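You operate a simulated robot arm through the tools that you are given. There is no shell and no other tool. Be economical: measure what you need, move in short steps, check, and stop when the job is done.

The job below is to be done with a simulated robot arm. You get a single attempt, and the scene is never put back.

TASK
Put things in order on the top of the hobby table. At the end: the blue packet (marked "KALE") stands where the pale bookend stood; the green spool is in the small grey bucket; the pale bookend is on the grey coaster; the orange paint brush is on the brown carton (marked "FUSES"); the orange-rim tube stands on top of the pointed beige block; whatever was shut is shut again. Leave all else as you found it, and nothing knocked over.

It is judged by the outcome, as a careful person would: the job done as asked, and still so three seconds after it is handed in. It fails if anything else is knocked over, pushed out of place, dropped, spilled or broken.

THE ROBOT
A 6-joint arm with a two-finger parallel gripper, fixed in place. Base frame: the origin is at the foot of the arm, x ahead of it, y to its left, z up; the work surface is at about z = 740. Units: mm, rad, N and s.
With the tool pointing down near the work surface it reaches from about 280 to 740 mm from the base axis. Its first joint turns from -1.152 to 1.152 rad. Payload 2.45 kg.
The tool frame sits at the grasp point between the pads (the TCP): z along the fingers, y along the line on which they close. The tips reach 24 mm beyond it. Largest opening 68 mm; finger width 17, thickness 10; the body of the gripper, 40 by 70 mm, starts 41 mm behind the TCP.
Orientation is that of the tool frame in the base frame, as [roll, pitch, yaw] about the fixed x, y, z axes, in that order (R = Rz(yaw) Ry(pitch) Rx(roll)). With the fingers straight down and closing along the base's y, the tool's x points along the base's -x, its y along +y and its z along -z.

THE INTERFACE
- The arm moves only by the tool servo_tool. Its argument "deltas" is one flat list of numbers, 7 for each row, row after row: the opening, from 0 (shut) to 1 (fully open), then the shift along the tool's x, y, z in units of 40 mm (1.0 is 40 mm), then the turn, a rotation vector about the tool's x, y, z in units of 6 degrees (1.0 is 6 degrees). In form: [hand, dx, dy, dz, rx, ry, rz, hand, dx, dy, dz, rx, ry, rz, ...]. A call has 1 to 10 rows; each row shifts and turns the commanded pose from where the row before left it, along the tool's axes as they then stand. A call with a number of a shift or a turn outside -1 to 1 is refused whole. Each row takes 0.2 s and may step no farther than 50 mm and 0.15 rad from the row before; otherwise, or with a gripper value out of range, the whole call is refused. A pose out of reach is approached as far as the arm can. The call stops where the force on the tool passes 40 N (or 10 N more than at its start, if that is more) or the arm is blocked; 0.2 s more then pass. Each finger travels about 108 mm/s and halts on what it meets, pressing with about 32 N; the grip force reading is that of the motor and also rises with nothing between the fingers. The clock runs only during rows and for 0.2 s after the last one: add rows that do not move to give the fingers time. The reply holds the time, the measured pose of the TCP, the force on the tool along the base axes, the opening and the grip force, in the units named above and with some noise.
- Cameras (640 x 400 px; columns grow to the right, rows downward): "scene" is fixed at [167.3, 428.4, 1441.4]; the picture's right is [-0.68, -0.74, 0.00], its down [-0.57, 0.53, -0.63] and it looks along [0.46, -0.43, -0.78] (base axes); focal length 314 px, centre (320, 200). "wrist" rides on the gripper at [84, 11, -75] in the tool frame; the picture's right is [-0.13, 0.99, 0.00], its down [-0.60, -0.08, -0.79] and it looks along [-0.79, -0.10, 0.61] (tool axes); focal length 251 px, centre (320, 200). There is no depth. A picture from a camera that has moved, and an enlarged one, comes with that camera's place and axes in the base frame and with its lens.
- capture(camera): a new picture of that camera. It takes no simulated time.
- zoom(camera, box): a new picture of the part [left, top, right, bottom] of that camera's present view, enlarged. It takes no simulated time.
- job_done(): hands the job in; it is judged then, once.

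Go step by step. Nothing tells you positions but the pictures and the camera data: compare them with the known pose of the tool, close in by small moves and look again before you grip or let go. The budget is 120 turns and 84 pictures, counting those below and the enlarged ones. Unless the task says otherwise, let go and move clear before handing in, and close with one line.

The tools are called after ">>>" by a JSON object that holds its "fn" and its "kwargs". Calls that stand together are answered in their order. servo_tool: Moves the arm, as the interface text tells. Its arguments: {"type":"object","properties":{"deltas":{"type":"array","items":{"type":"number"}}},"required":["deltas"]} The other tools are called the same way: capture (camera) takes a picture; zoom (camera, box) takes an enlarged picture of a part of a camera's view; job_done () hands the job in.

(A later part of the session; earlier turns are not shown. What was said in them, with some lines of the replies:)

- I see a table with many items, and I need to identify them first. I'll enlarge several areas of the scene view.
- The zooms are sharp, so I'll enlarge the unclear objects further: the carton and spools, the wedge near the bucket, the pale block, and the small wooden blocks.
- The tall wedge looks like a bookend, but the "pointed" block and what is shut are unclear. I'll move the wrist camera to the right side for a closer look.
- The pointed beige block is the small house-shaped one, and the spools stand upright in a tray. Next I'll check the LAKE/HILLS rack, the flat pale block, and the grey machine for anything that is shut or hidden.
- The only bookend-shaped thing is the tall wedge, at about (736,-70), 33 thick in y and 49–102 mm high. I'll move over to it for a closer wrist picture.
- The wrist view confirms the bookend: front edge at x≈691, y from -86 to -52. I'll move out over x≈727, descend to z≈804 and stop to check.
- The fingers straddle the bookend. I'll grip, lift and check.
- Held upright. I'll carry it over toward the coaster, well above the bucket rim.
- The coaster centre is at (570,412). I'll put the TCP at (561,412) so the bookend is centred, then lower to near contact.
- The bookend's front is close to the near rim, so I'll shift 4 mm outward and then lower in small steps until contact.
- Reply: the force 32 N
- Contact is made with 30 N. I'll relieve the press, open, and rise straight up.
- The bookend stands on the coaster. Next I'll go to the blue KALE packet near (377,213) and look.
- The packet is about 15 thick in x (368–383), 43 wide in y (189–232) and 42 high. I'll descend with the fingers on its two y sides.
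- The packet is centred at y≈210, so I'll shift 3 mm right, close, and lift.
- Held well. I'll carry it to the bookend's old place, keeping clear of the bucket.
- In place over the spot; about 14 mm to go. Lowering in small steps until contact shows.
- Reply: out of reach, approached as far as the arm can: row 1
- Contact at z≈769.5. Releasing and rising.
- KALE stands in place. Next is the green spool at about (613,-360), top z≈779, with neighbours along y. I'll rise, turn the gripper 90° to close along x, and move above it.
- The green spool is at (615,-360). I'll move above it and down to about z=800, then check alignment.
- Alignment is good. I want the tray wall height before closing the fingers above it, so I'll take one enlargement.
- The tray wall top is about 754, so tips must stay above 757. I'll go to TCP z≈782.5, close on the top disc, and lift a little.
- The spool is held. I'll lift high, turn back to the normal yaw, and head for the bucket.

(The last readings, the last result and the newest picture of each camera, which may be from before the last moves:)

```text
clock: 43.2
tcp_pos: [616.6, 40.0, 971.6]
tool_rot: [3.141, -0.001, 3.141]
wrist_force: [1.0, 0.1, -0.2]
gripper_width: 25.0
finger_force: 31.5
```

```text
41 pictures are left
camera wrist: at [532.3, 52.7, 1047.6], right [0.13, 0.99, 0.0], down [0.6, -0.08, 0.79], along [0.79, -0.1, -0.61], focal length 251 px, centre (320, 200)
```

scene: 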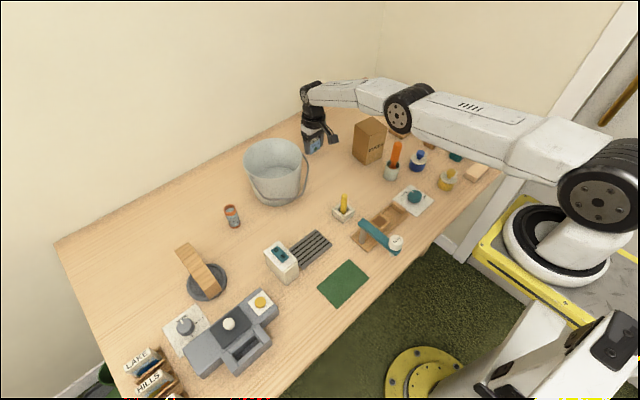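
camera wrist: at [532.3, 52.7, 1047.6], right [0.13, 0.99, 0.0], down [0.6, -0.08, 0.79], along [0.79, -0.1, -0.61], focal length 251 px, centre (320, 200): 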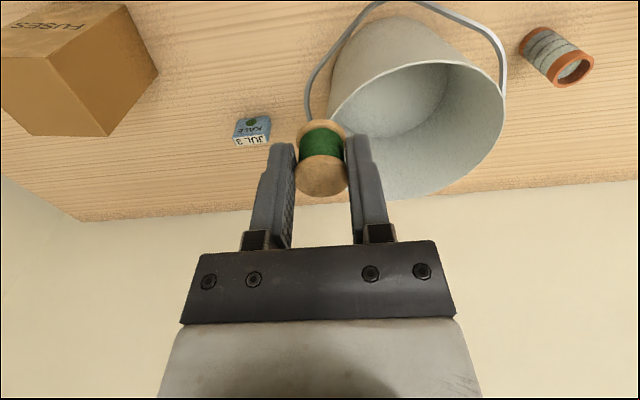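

The bucket rim centre is about (698,113) at z≈868. I'll move over it and lower the spool inside to TCP z≈828, keeping the camera above the rim.

>>> {"fn": "servo_tool", "kwargs": {"deltas": [0, -0.62, 0.6, 0, 0, 0, 0, 0, -0.62, 0.6, 0, 0, 0, 0, 0, -0.62, 0.6, 0, 0, 0, 0, 0, 0, 0, 0.9, 0, 0, 0, 0, 0, 0, 0.9, 0, 0, 0, 0, 0, 0, 0.9, 0, 0, 0, 0, 0, 0, 0.5, 0, 0, 0, 0, 0, 0, 0, 0, 0, 0]}}

>>> {"fn": "zoom", "kwargs": {"camera": "scene", "box": [215, 100, 343, 220]}}

```text
clock: 45.0
tcp_pos: [689.1, 113.6, 841.5]
tool_rot: [-3.142, -0.001, -3.141]
wrist_force: [0.6, 0.1, -0.2]
gripper_width: 24.9
finger_force: 32.3
```

```text
3.33 times, centred on (279, 160) of scene
camera zoom: at [167.3, 428.4, 1441.4], right [-0.68, -0.74, 0.0], down [-0.57, 0.53, -0.63], along [0.46, -0.43, -0.78], focal length 1048 px, centre (457, 333)
```

zoom: 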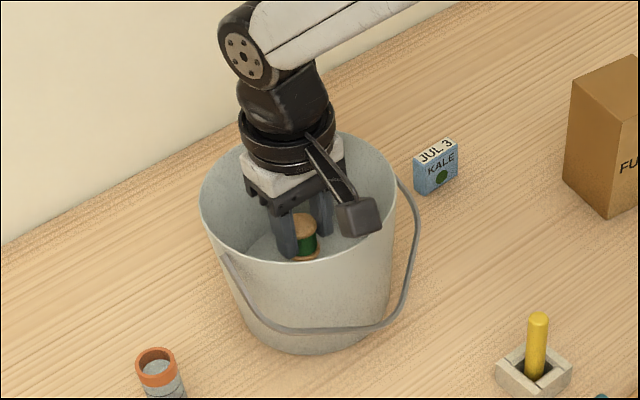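

There's margin left, so I'll go down 13 mm more, open gently, and rise straight out.

>>> {"fn": "servo_tool", "kwargs": {"deltas": [0, 0, 0, 0.32, 0, 0, 0, 0, 0, 0, 0, 0, 0, 0, 0.7, 0, 0, 0, 0, 0, 0, 0.7, 0, 0, 0, 0, 0, 0, 0.7, 0, 0, -0.6, 0, 0, 0, 0.7, 0, 0, -0.9, 0, 0, 0, 0.7, 0, 0, -1, 0, 0, 0, 1, 0, 0, -1, 0, 0, 0]}}

>>> {"fn": "zoom", "kwargs": {"camera": "scene", "box": [215, 100, 343, 220]}}

```text
clock: 46.8
tcp_pos: [690.0, 113.9, 968.8]
tool_rot: [3.142, 0.001, 3.141]
wrist_force: [0.6, 0.3, -0.3]
gripper_width: 67.9
finger_force: 0.1
```

```text
3.33 times, centred on (279, 160) of scene
camera zoom: at [167.3, 428.4, 1441.4], right [-0.68, -0.74, 0.0], down [-0.57, 0.53, -0.63], along [0.46, -0.43, -0.78], focal length 1048 px, centre (457, 333)
```

zoom: 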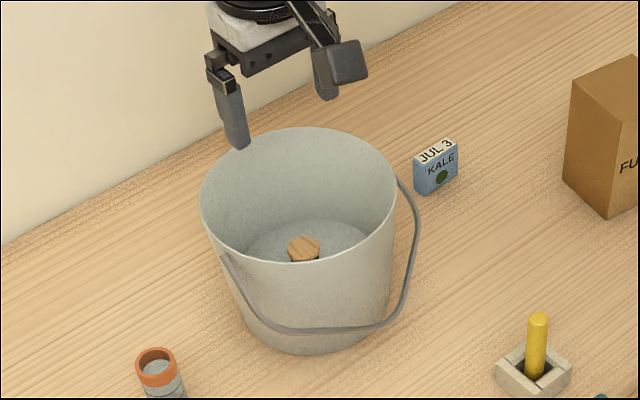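

The spool stands in the bucket. Next is the orange-rim tube near (675,271); I'll move for a close wrist view.

>>> {"fn": "servo_tool", "kwargs": {"deltas": [1, 0.525, 0.755, 0, 0, 0, 0, 1, 0.525, 0.755, 0, 0, 0, 0, 1, 0.525, 0.755, 0.2, 0, 0, 0, 1, 0.525, 0.755, 0.5, 0, 0, 0, 1, 0.525, 0.755, 0.5, 0, 0, 0, 1, 0, 0, 0, 0, 0, 0]}}

>>> {"fn": "capture", "kwargs": {"camera": "wrist"}}

>>> {"fn": "zoom", "kwargs": {"camera": "scene", "box": [200, 190, 264, 240]}}

```text
clock: 48.2
tcp_pos: [585.0, 263.6, 924.1]
tool_rot: [3.141, -0.001, 3.141]
wrist_force: [0.3, -0.3, -0.3]
gripper_width: 68.2
finger_force: 0.0
```

```text
38 pictures are left
camera wrist: at [501.3, 275.6, 998.1], right [0.13, 0.99, 0.0], down [0.6, -0.08, 0.79], along [0.79, -0.1, -0.61], focal length 251 px, centre (320, 200)
```

wrist: 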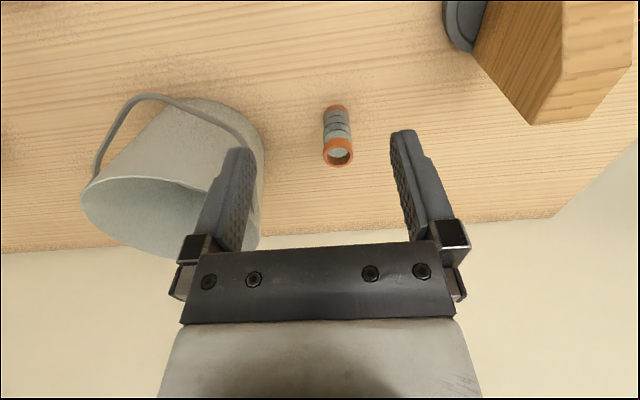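

```text
8.00 times, centred on (232, 215) of scene
camera zoom: at [167.3, 428.4, 1441.4], right [-0.68, -0.74, 0.0], down [-0.57, 0.53, -0.63], along [0.46, -0.43, -0.78], focal length 2516 px, centre (1024, 80)
```

zoom: 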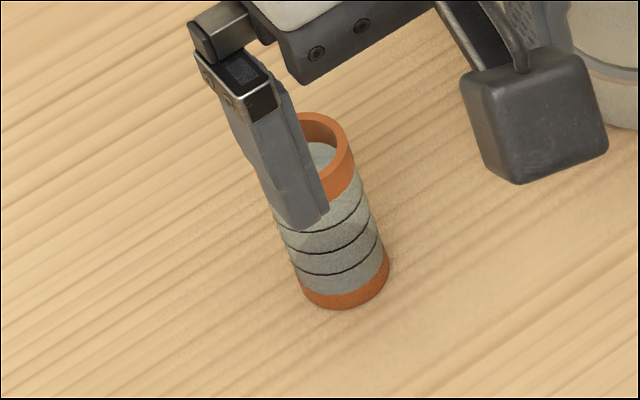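

The tube is at (676,272.5), about 30 in diameter, top z≈804. I'll go over it and down to z≈783.

>>> {"fn": "servo_tool", "kwargs": {"deltas": [1, -0.76, 0.08, 0, 0, 0, 0, 1, -0.76, 0.08, 0, 0, 0, 0, 1, -0.76, 0.07, 0, 0, 0, 0, 1, 0, 0, 0.9, 0, 0, 0, 1, 0, 0, 0.9, 0, 0, 0, 1, 0, 0, 0.9, 0, 0, 0, 1, 0, 0, 0.55, 0, 0, 0, 1, 0, 0, 0.28, 0, 0, 0, 1, 0, 0, 0, 0, 0, 0]}}

>>> {"fn": "capture", "kwargs": {"camera": "wrist"}}

```text
clock: 50.2
tcp_pos: [675.7, 272.5, 779.4]
tool_rot: [3.141, 0.001, -3.141]
wrist_force: [0.6, -0.3, -0.6]
gripper_width: 67.8
finger_force: 0.1
```

```text
36 pictures are left
camera wrist: at [591.6, 285.0, 856.1], right [0.13, 0.99, 0.0], down [0.6, -0.08, 0.79], along [0.79, -0.1, -0.61], focal length 251 px, centre (320, 200)
```

wrist: 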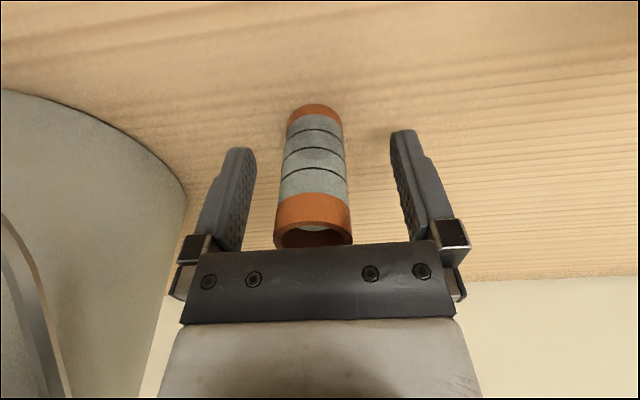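

Well centred. Closing and lifting.

>>> {"fn": "servo_tool", "kwargs": {"deltas": [1, 0, -0.03, 0, 0, 0, 0, 0, 0, 0, 0, 0, 0, 0, 0, 0, 0, 0, 0, 0, 0, 0, 0, 0, 0, 0, 0, 0, 0, 0, 0, -0.2, 0, 0, 0, 0, 0, 0, -0.6, 0, 0, 0, 0, 0, 0, -0.9, 0, 0, 0, 0, 0, 0, -1, 0, 0, 0, 0, 0.3, 0, -1, 0, 0, 0, 0, 0.6, 0, -1, 0, 0, 0]}}

>>> {"fn": "capture", "kwargs": {"camera": "wrist"}}

```text
clock: 52.4
tcp_pos: [640.6, 272.1, 968.6]
tool_rot: [3.14, 0.0, -3.141]
wrist_force: [1.0, 0.1, -0.6]
gripper_width: 28.5
finger_force: 32.5
```

```text
35 pictures are left
camera wrist: at [556.9, 283.9, 1045.4], right [0.13, 0.99, 0.0], down [0.6, -0.08, 0.79], along [0.79, -0.1, -0.61], focal length 251 px, centre (320, 200)
```

wrist: 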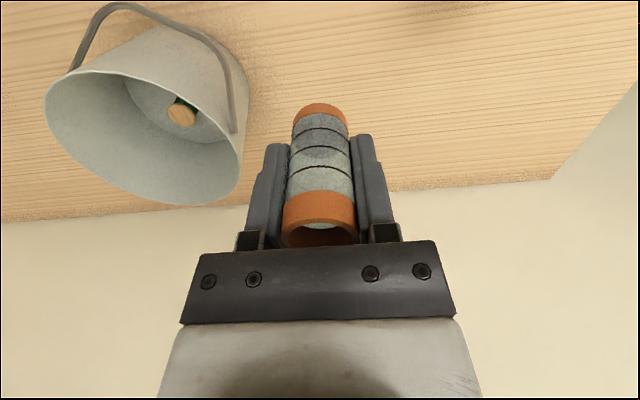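

Tube held upright. I'll carry it across high to near the pointed block at about (505,-380) and look.

>>> {"fn": "servo_tool", "kwargs": {"deltas": [0, 0.31, -0.95, 0, 0, 0, 0, 0, 0.31, -0.95, 0, 0, 0, 0, 0, 0.31, -0.95, 0, 0, 0, 0, 0, 0.31, -0.95, 0, 0, 0, 0, 0, 0.31, -0.95, 0, 0, 0, 0, 0, 0.31, -0.95, 0, 0, 0, 0, 0, 0.31, -0.95, 0, 0, 0, 0, 0, 0.31, -0.95, 0, 0, 0, 0, 0, 0.31, -0.95, 0, 0, 0, 0, 0, 0.31, -0.95, 0, 0, 0, 0]}}

>>> {"fn": "servo_tool", "kwargs": {"deltas": [0, 0.31, -0.95, 0, 0, 0, 0, 0, 0.31, -0.95, 0, 0, 0, 0, 0, 0.31, -0.95, 0, 0, 0, 0, 0, 0.31, -0.95, 0, 0, 0, 0, 0, 0.31, -0.95, 0, 0, 0, 0, 0, 0.31, -0.95, 0.3, 0, 0, 0, 0, 0.31, -0.95, 0.3, 0, 0, 0, 0, 0, 0, 0, 0, 0, 0]}}

>>> {"fn": "capture", "kwargs": {"camera": "wrist"}}

```text
clock: 54.6
tcp_pos: [515.3, -109.0, 967.2]
tool_rot: [3.141, 0.0, -3.139]
wrist_force: [0.2, 0.0, 0.0]
gripper_width: 28.3
finger_force: 32.5
```

```text
clock: 56.4
tcp_pos: [430.1, -375.4, 945.4]
tool_rot: [3.141, -0.001, 3.141]
wrist_force: [0.3, 0.3, -0.6]
gripper_width: 28.3
finger_force: 31.5
```

```text
34 pictures are left
camera wrist: at [345.7, -362.2, 1021.6], right [0.13, 0.99, 0.0], down [0.6, -0.08, 0.79], along [0.79, -0.1, -0.61], focal length 251 px, centre (320, 200)
```

wrist: 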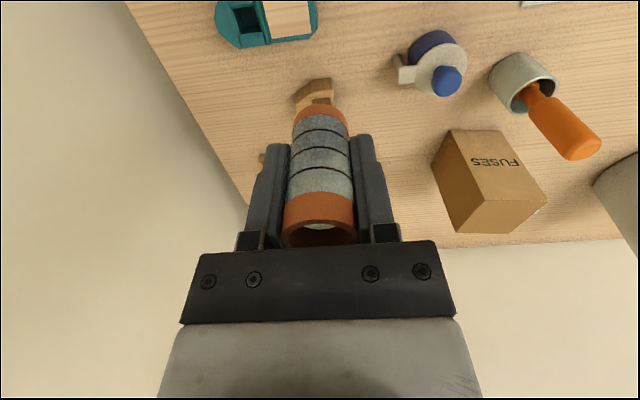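

The tube hides the block, so I'll step 70 mm left to see it and enlarge.

>>> {"fn": "servo_tool", "kwargs": {"deltas": [0, 0, 0.9, 0, 0, 0, 0, 0, 0, 0.9, 0, 0, 0, 0, 0, 0, 0, 0, 0, 0, 0]}}

>>> {"fn": "zoom", "kwargs": {"camera": "wrist", "box": [180, 40, 340, 140]}}

>>> {"fn": "zoom", "kwargs": {"camera": "scene", "box": [398, 120, 478, 170]}}

```text
clock: 57.2
tcp_pos: [428.2, -303.9, 945.0]
tool_rot: [3.14, 0.0, -3.14]
wrist_force: [-0.2, 0.1, -1.2]
gripper_width: 28.3
finger_force: 32.0
```

```text
4.00 times, centred on (260, 90) of wrist
camera zoom: at [344.5, -290.7, 1021.2], right [0.13, 0.99, 0.0], down [0.6, -0.08, 0.79], along [0.79, -0.1, -0.61], focal length 1006 px, centre (560, 640)
```

zoom: 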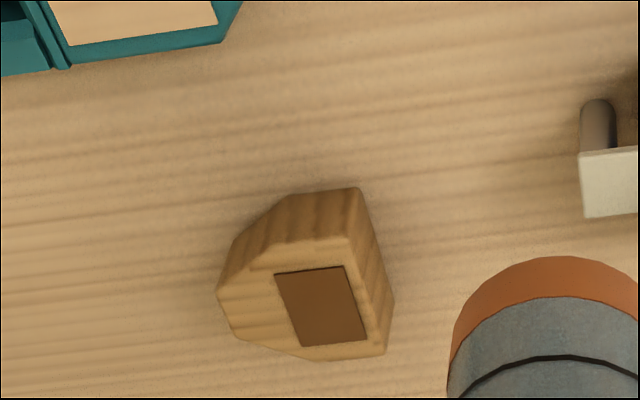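

```text
8.00 times, centred on (438, 145) of scene
camera zoom: at [167.3, 428.4, 1441.4], right [-0.68, -0.74, 0.0], down [-0.57, 0.53, -0.63], along [0.46, -0.43, -0.78], focal length 2516 px, centre (-624, 640)
```

zoom: 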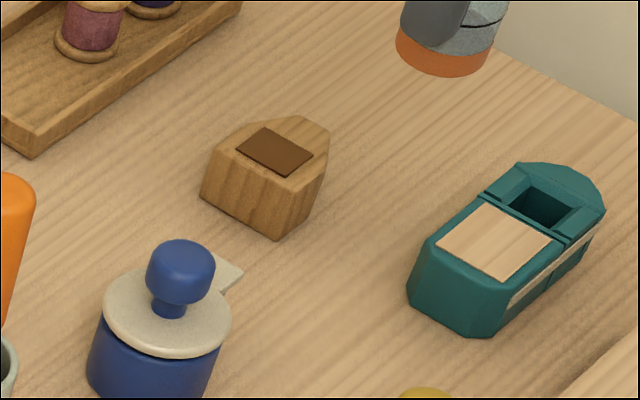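

Triangulated: pad centre (506,-381.5), top z≈767, and the top is wider than the tube. I'll go over it and lower to about 6 mm above.

>>> {"fn": "servo_tool", "kwargs": {"deltas": [0, -0.65, -0.647, 0, 0, 0, 0, 0, -0.65, -0.647, 0, 0, 0, 0, 0, -0.65, -0.647, 0, 0, 0, 0, 0, 0, 0, 0.9, 0, 0, 0, 0, 0, 0, 0.9, 0, 0, 0, 0, 0, 0, 0.9, 0, 0, 0, 0, 0, 0, 0.55, 0, 0, 0, 0, 0, 0, 0, 0, 0, 0]}}

>>> {"fn": "zoom", "kwargs": {"camera": "scene", "box": [398, 100, 478, 170]}}

>>> {"fn": "zoom", "kwargs": {"camera": "wrist", "box": [220, 60, 420, 200]}}

```text
clock: 59.0
tcp_pos: [508.0, -381.6, 813.8]
tool_rot: [-3.141, -0.001, 3.141]
wrist_force: [0.0, -0.1, 0.7]
gripper_width: 28.5
finger_force: 32.2
```

```text
5.71 times, centred on (438, 135) of scene
camera zoom: at [167.3, 428.4, 1441.4], right [-0.68, -0.74, 0.0], down [-0.57, 0.53, -0.63], along [0.46, -0.43, -0.78], focal length 1797 px, centre (-354, 571)
```

zoom: 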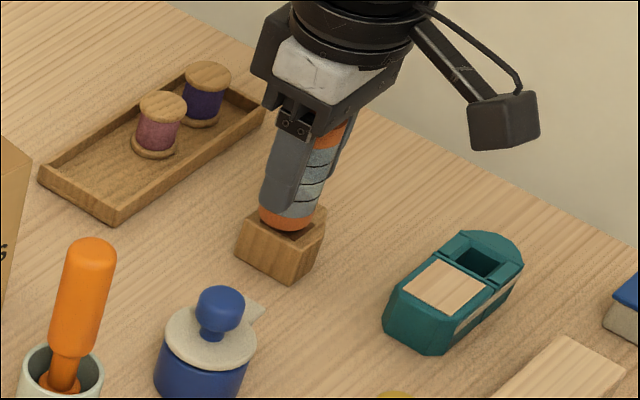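

```text
2.86 times, centred on (320, 130) of wrist
camera zoom: at [423.4, -369.0, 890.0], right [0.13, 0.99, 0.0], down [0.6, -0.08, 0.79], along [0.79, -0.1, -0.61], focal length 718 px, centre (320, 400)
```

zoom: 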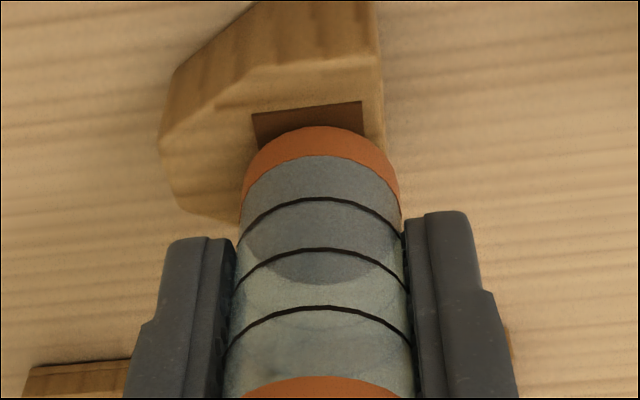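

Alignment is good. A 2 mm nudge toward the block's middle, then lower in small steps.

>>> {"fn": "servo_tool", "kwargs": {"deltas": [0, 0.02, -0.04, 0.08, 0, 0, 0, 0, 0, 0, 0.05, 0, 0, 0, 0, 0, 0, 0.03, 0, 0, 0]}}

```text
clock: 59.8
tcp_pos: [506.3, -382.1, 808.6]
tool_rot: [-3.141, 0.001, -3.141]
wrist_force: [0.4, 1.2, 3.5]
gripper_width: 28.4
finger_force: 32.7
```

>>> {"fn": "servo_tool", "kwargs": {"deltas": [0, 0, 0, 0.03, 0, 0, 0, 0, 0, 0, 0.01, 0, 0, 0]}}

```text
clock: 60.4
tcp_pos: [506.3, -382.8, 808.9]
tool_rot: [-3.138, 0.0, 3.141]
wrist_force: [-6.4, 2.2, 21.7]
gripper_width: 28.2
finger_force: 32.0
```

Contact. I'll ease the press off, open slowly, and rise straight up.

>>> {"fn": "servo_tool", "kwargs": {"deltas": [0, 0, 0, -0.04, 0, 0, 0, 0.55, 0, 0, 0, 0, 0, 0, 0.65, 0, 0, 0, 0, 0, 0, 0.75, 0, 0, 0, 0, 0, 0, 0.75, 0, 0, -0.4, 0, 0, 0, 0.75, 0, 0, -0.8, 0, 0, 0, 0.75, 0, 0, -1, 0, 0, 0, 1, 0, 0, -1, 0, 0, 0]}}

>>> {"fn": "zoom", "kwargs": {"camera": "scene", "box": [340, 80, 480, 180]}}

```text
clock: 62.2
tcp_pos: [506.4, -380.3, 937.1]
tool_rot: [3.141, 0.0, -3.14]
wrist_force: [-0.2, -0.1, -0.3]
gripper_width: 68.1
finger_force: 0.1
```

```text
4.00 times, centred on (410, 130) of scene
camera zoom: at [167.3, 428.4, 1441.4], right [-0.68, -0.74, 0.0], down [-0.57, 0.53, -0.63], along [0.46, -0.43, -0.78], focal length 1258 px, centre (-40, 480)
```

zoom: 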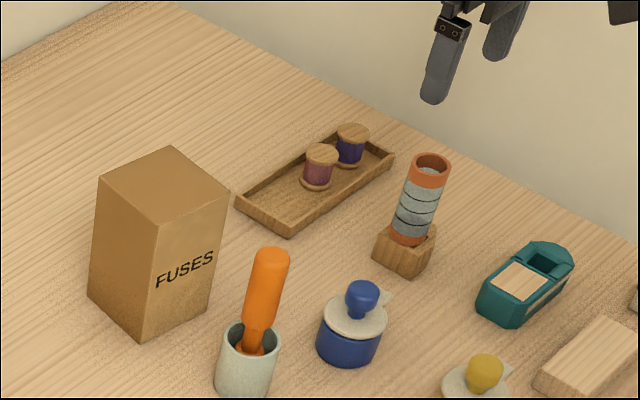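

The tube stands on the block. Last is the brush in the cup near (503,-166); I'll move for a good view of its lean and length.

>>> {"fn": "servo_tool", "kwargs": {"deltas": [1, 0.36, 0.92, -0.2, 0, 0, 0, 1, 0.36, 0.92, 0, 0, 0, 0, 1, 0.36, 0.92, 0, 0, 0, 0, 1, 0.36, 0.92, 0, 0, 0, 0, 1, 0.36, 0.92, 0, 0, 0, 0, 1, 0.36, 0.92, 0, 0, 0, 0, 1, 0, 0, 0, 0, 0, 0]}}

>>> {"fn": "zoom", "kwargs": {"camera": "wrist", "box": [220, 20, 420, 160]}}

>>> {"fn": "zoom", "kwargs": {"camera": "scene", "box": [350, 110, 430, 190]}}

```text
clock: 63.8
tcp_pos: [420.4, -161.7, 943.2]
tool_rot: [-3.141, 0.0, 3.14]
wrist_force: [-0.6, -0.1, 0.3]
gripper_width: 68.4
finger_force: 0.1
```

```text
2.86 times, centred on (320, 90) of wrist
camera zoom: at [335.7, -148.2, 1019.6], right [0.13, 0.99, 0.0], down [0.6, -0.08, 0.79], along [0.79, -0.1, -0.61], focal length 718 px, centre (320, 514)
```

zoom: 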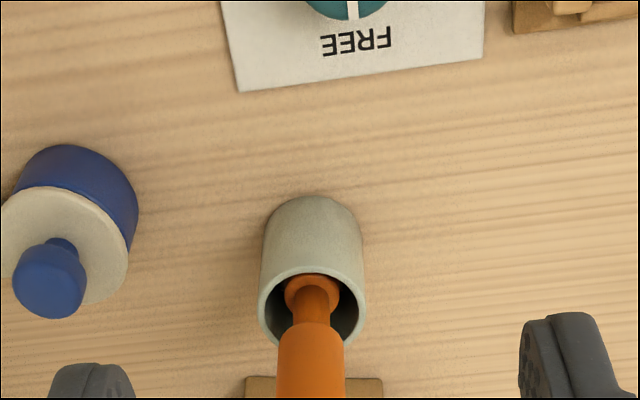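

```text
5.00 times, centred on (390, 150) of scene
camera zoom: at [167.3, 428.4, 1441.4], right [-0.68, -0.74, 0.0], down [-0.57, 0.53, -0.63], along [0.46, -0.43, -0.78], focal length 1573 px, centre (-30, 450)
```

zoom: 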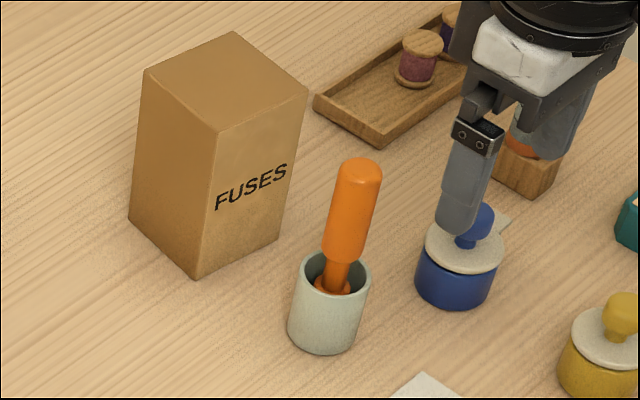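

I need the brush top in the wrist view too; one full wrist picture.

>>> {"fn": "capture", "kwargs": {"camera": "wrist"}}

```text
26 pictures are left
camera wrist: at [335.7, -148.2, 1019.6], right [0.13, 0.99, 0.0], down [0.6, -0.08, 0.79], along [0.79, -0.1, -0.61], focal length 251 px, centre (320, 200)
```

wrist: 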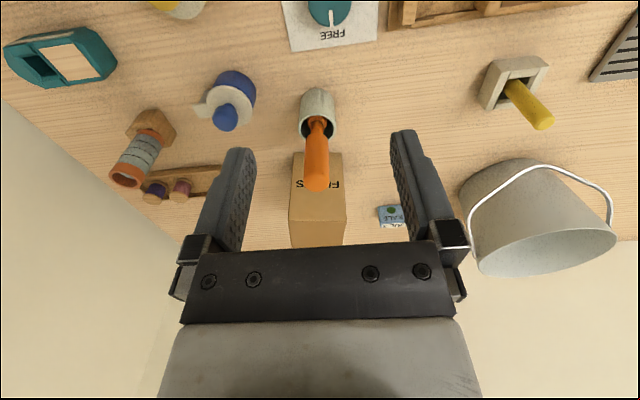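

The brush is vertical: top (506.5,-174.3, 867), handle about 23 thick from z≈802 up, cup rim z≈792. I'll descend with the handle between the fingers to z≈838 and look.

>>> {"fn": "servo_tool", "kwargs": {"deltas": [1, -0.71, -0.1, 0, 0, 0, 0, 1, -0.71, -0.11, 0, 0, 0, 0, 1, -0.71, -0.11, 0, 0, 0, 0, 1, 0, 0, 0.9, 0, 0, 0, 1, 0, 0, 0.9, 0, 0, 0, 1, 0, 0, 0.8, 0, 0, 0, 1, 0, 0, 0, 0, 0, 0]}}

>>> {"fn": "capture", "kwargs": {"camera": "wrist"}}

>>> {"fn": "zoom", "kwargs": {"camera": "scene", "box": [350, 100, 430, 190]}}

```text
clock: 65.4
tcp_pos: [506.0, -176.4, 839.2]
tool_rot: [-3.142, 0.0, 3.141]
wrist_force: [0.4, 0.2, 0.2]
gripper_width: 68.2
finger_force: 0.0
```

```text
25 pictures are left
camera wrist: at [422.6, -163.5, 916.0], right [0.13, 0.99, 0.0], down [0.6, -0.08, 0.79], along [0.79, -0.1, -0.61], focal length 251 px, centre (320, 200)
```

wrist: 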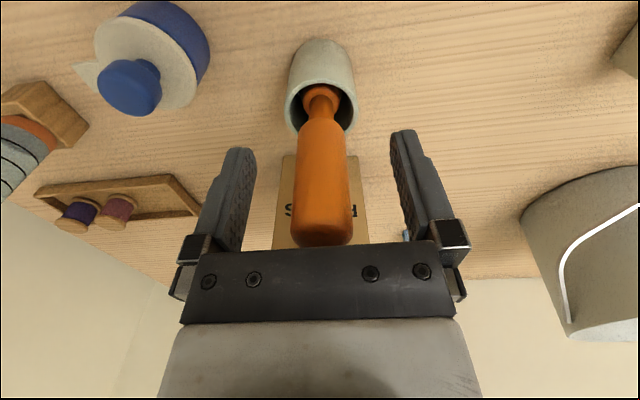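

```text
4.44 times, centred on (390, 145) of scene
camera zoom: at [167.3, 428.4, 1441.4], right [-0.68, -0.74, 0.0], down [-0.57, 0.53, -0.63], along [0.46, -0.43, -0.78], focal length 1398 px, centre (9, 444)
```

zoom: 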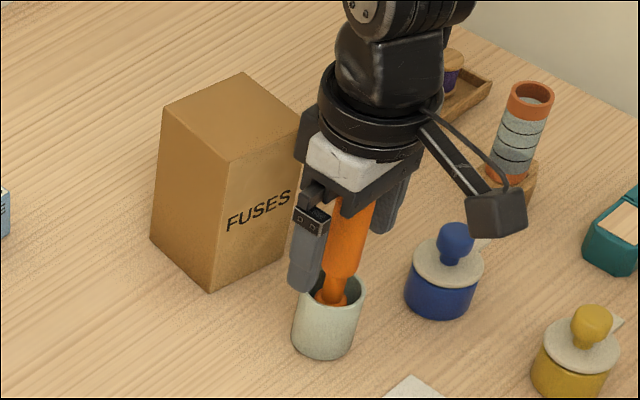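

Centred. I'll close and lift slowly, then check that the cup stays behind.

>>> {"fn": "servo_tool", "kwargs": {"deltas": [1, 0, 0.03, 0, 0, 0, 0, 0, 0, 0, 0, 0, 0, 0, 0, 0, 0, 0, 0, 0, 0, 0, 0, 0, 0, 0, 0, 0, 0, 0, 0, -0.2, 0, 0, 0, 0, 0, 0, -0.4, 0, 0, 0, 0, 0, 0, -0.6, 0, 0, 0, 0, 0, 0, -0.6, 0, 0, 0]}}

>>> {"fn": "zoom", "kwargs": {"camera": "scene", "box": [350, 90, 430, 190]}}

```text
clock: 67.2
tcp_pos: [504.9, -173.5, 911.2]
tool_rot: [3.141, -0.001, -3.14]
wrist_force: [0.1, -0.7, -0.4]
gripper_width: 22.4
finger_force: 32.0
```

```text
4.00 times, centred on (390, 140) of scene
camera zoom: at [167.3, 428.4, 1441.4], right [-0.68, -0.74, 0.0], down [-0.57, 0.53, -0.63], along [0.46, -0.43, -0.78], focal length 1258 px, centre (40, 440)
```

zoom: 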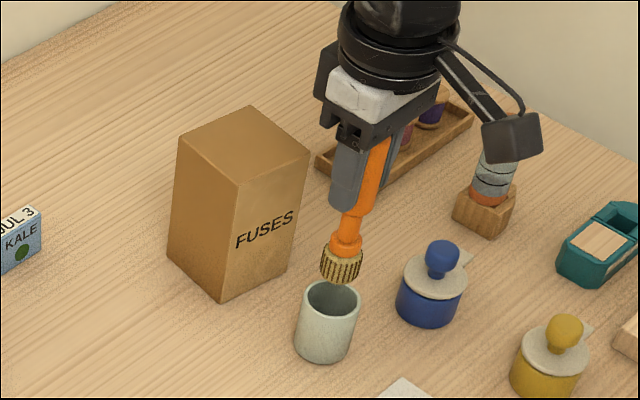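

The brush came out cleanly; its bristle head is a flat-ended cylinder that it stood on, so I'll stand it on the carton at (616,-190), top z≈855. First I rise, then move over it.

>>> {"fn": "servo_tool", "kwargs": {"deltas": [0, 0, 0, -0.9, 0, 0, 0, 0, 0, 0, -0.9, 0, 0, 0, 0, -0.9, -0.14, 0, 0, 0, 0, 0, -0.95, -0.15, 0, 0, 0, 0, 0, -0.92, -0.14, 0, 0, 0, 0, 0, 0, 0, 0, 0, 0, 0]}}

>>> {"fn": "zoom", "kwargs": {"camera": "scene", "box": [330, 60, 430, 180]}}

>>> {"fn": "capture", "kwargs": {"camera": "wrist"}}

```text
clock: 68.6
tcp_pos: [613.3, -190.7, 981.3]
tool_rot: [-3.141, 0.003, -3.141]
wrist_force: [0.2, -1.1, 0.1]
gripper_width: 22.4
finger_force: 31.8
```

```text
3.33 times, centred on (380, 120) of scene
camera zoom: at [167.3, 428.4, 1441.4], right [-0.68, -0.74, 0.0], down [-0.57, 0.53, -0.63], along [0.46, -0.43, -0.78], focal length 1048 px, centre (120, 467)
```

zoom: 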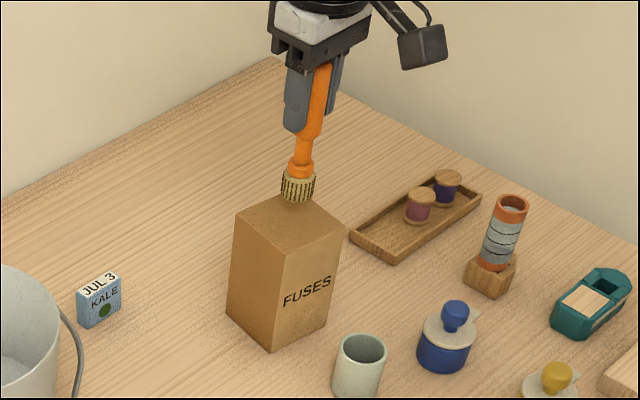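

```text
21 pictures are left
camera wrist: at [529.4, -177.1, 1058.5], right [0.13, 0.99, 0.0], down [0.6, -0.08, 0.79], along [0.79, -0.1, -0.61], focal length 251 px, centre (320, 200)
```

wrist: 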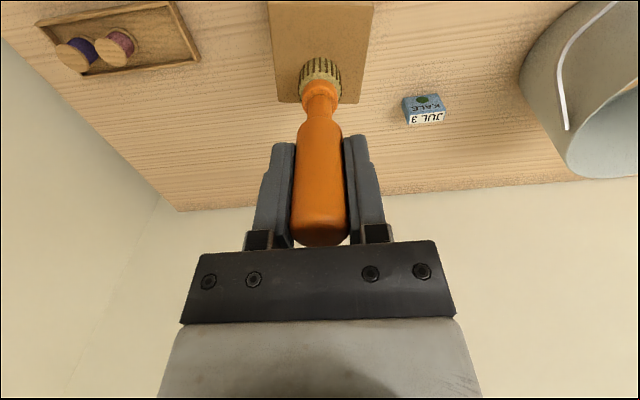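

The brush hangs vertical with its bottom about 95 mm below the TCP. I'll shift 3 mm outward and lower to just above the carton.

>>> {"fn": "servo_tool", "kwargs": {"deltas": [0, -0.08, 0, 0.3, 0, 0, 0, 0, 0, 0, 0.3, 0, 0, 0, 0, 0, 0, 0, 0, 0, 0]}}

>>> {"fn": "zoom", "kwargs": {"camera": "scene", "box": [340, 90, 404, 140]}}

```text
clock: 69.4
tcp_pos: [616.7, -191.1, 957.7]
tool_rot: [-3.142, 0.002, -3.141]
wrist_force: [-0.1, -0.4, 0.7]
gripper_width: 22.4
finger_force: 31.9
```

```text
8.00 times, centred on (372, 115) of scene
camera zoom: at [167.3, 428.4, 1441.4], right [-0.68, -0.74, 0.0], down [-0.57, 0.53, -0.63], along [0.46, -0.43, -0.78], focal length 2516 px, centre (-96, 880)
```

zoom: 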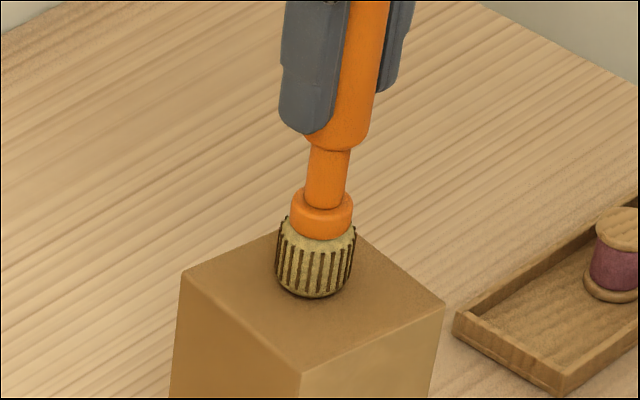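

Close above the carton top. Lowering by 2 mm steps until contact.

>>> {"fn": "servo_tool", "kwargs": {"deltas": [0, 0, 0, 0.06, 0, 0, 0, 0, 0, 0, 0.05, 0, 0, 0, 0, 0, 0, 0.03, 0, 0, 0]}}

```text
clock: 70.2
tcp_pos: [619.7, -190.8, 956.0]
tool_rot: [-3.141, 0.005, -3.14]
wrist_force: [-5.0, -0.4, 24.7]
gripper_width: 22.5
finger_force: 32.3
```

Contact at z≈956. I'll relieve the press first and check before letting go.

>>> {"fn": "servo_tool", "kwargs": {"deltas": [0, 0, 0, -0.08, 0, 0, 0, 0, 0, 0, 0, 0, 0, 0]}}

>>> {"fn": "zoom", "kwargs": {"camera": "scene", "box": [340, 60, 420, 170]}}

>>> {"fn": "zoom", "kwargs": {"camera": "wrist", "box": [220, 0, 420, 140]}}

```text
clock: 70.8
tcp_pos: [619.1, -189.6, 955.6]
tool_rot: [-3.141, 0.0, 3.14]
wrist_force: [2.7, -2.1, 5.9]
gripper_width: 22.5
finger_force: 32.2
```

```text
3.64 times, centred on (380, 115) of scene
camera zoom: at [167.2, 428.4, 1441.4], right [-0.68, -0.74, 0.0], down [-0.57, 0.53, -0.63], along [0.46, -0.43, -0.78], focal length 1144 px, centre (102, 509)
```

zoom: 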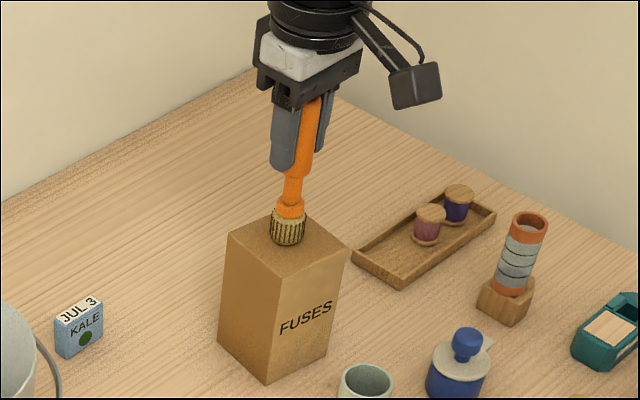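

```text
2.86 times, centred on (320, 70) of wrist
camera zoom: at [535.3, -177.2, 1032.7], right [0.13, 0.99, 0.0], down [0.6, -0.08, 0.79], along [0.79, -0.1, -0.61], focal length 718 px, centre (320, 571)
```

zoom: 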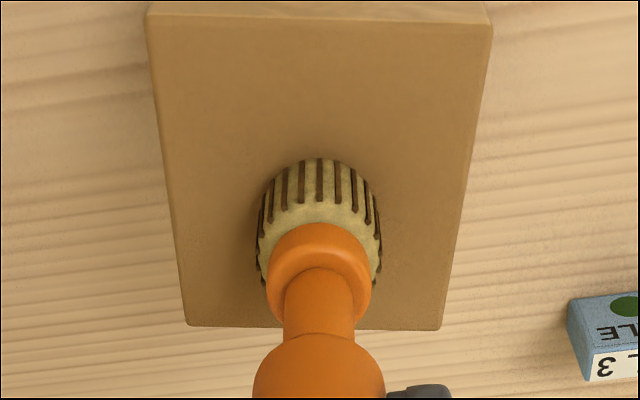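

The brush sits squarely on the carton. Opening gently and rising straight up.

>>> {"fn": "servo_tool", "kwargs": {"deltas": [0, 0, 0, -0.02, 0, 0, 0, 0.42, 0, 0, 0, 0, 0, 0, 0.5, 0, 0, 0, 0, 0, 0, 0.6, 0, 0, 0, 0, 0, 0, 0.8, 0, 0, 0, 0, 0, 0, 0.8, 0, 0, -0.3, 0, 0, 0, 0.8, 0, 0, -0.7, 0, 0, 0, 0.8, 0, 0, -0.9, 0, 0, 0]}}

>>> {"fn": "zoom", "kwargs": {"camera": "scene", "box": [340, 60, 420, 170]}}

```text
clock: 72.6
tcp_pos: [619.1, -189.5, 1033.7]
tool_rot: [3.141, 0.001, 3.141]
wrist_force: [-0.2, -0.4, 0.7]
gripper_width: 54.4
finger_force: 0.1
```

```text
3.64 times, centred on (380, 115) of scene
camera zoom: at [167.3, 428.4, 1441.4], right [-0.68, -0.74, 0.0], down [-0.57, 0.53, -0.63], along [0.46, -0.43, -0.78], focal length 1144 px, centre (102, 509)
```

zoom: 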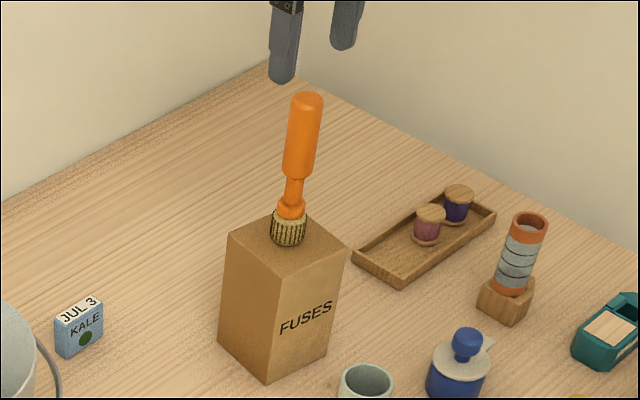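

The brush stands on the carton. I'll rise clear, back away, and check the whole table.

>>> {"fn": "servo_tool", "kwargs": {"deltas": [0.8, 0, 0, -0.9, 0, 0, 0, 0.8, 0.3, 0, -0.9, 0, 0, 0, 0.8, 0.9, 0.2, -0.2, 0, 0, 0, 0.8, 0.9, 0.2, 0, 0, 0, 0, 0.8, 0.9, 0.2, 0, 0, 0, 0, 0.8, 0.9, 0.2, 0, 0, 0, 0, 0.8, 0.9, 0, 0, 0, 0, 0, 0.8, 0.9, 0, 0, 0, 0, 0, 0.8, 0, 0, 0, 0, 0, 0, 0.8, 0, 0, 0, 0, 0, 0]}}

>>> {"fn": "capture", "kwargs": {"camera": "scene"}}

>>> {"fn": "capture", "kwargs": {"camera": "wrist"}}

>>> {"fn": "zoom", "kwargs": {"camera": "scene", "box": [160, 220, 288, 300]}}

```text
clock: 74.8
tcp_pos: [392.1, -157.6, 1117.4]
tool_rot: [3.14, -0.002, -3.14]
wrist_force: [0.6, -1.2, -0.3]
gripper_width: 54.7
finger_force: 0.1
```

```text
16 pictures are left
```

scene: 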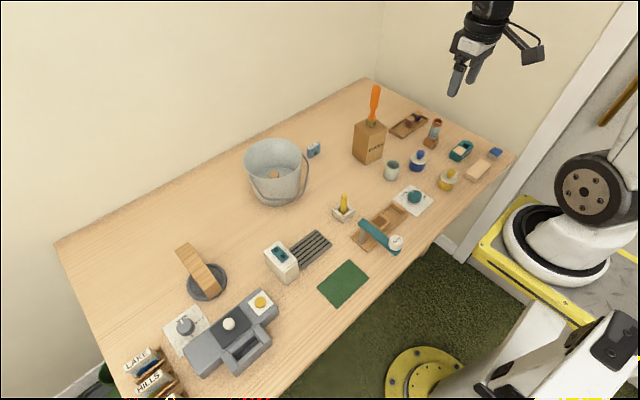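

```text
15 pictures are left
camera wrist: at [307.0, -144.7, 1193.5], right [0.13, 0.99, 0.0], down [0.6, -0.08, 0.79], along [0.79, -0.1, -0.61], focal length 251 px, centre (320, 200)
```

wrist: 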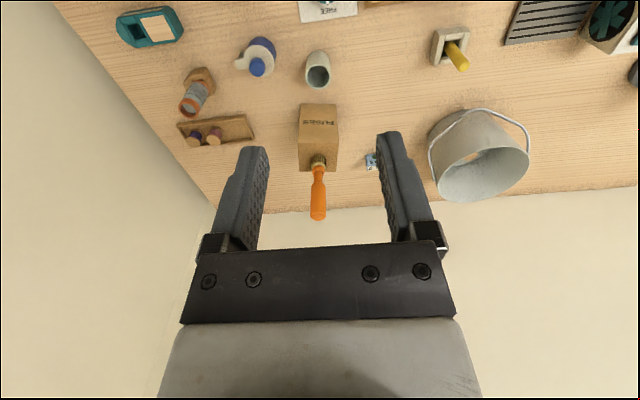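

```text
5.00 times, centred on (224, 260) of scene
camera zoom: at [167.3, 428.4, 1441.4], right [-0.68, -0.74, 0.0], down [-0.57, 0.53, -0.63], along [0.46, -0.43, -0.78], focal length 1573 px, centre (800, -100)
```

zoom: 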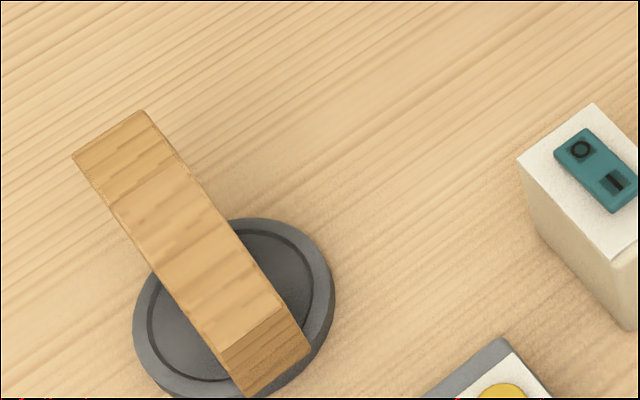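

Everything is in its asked place, nothing had to be opened, and nothing else has moved. Handing in.

>>> {"fn": "job_done", "kwargs": {}}

```text
The job is handed in.
```

The job is handed in, with all five items in place when I last checked. The KALE packet stands on the bookend's old spot, the green spool is in the bucket, the bookend is on the coaster, the brush stands upright on the FUSES carton, and the tube stands on the pointed block.
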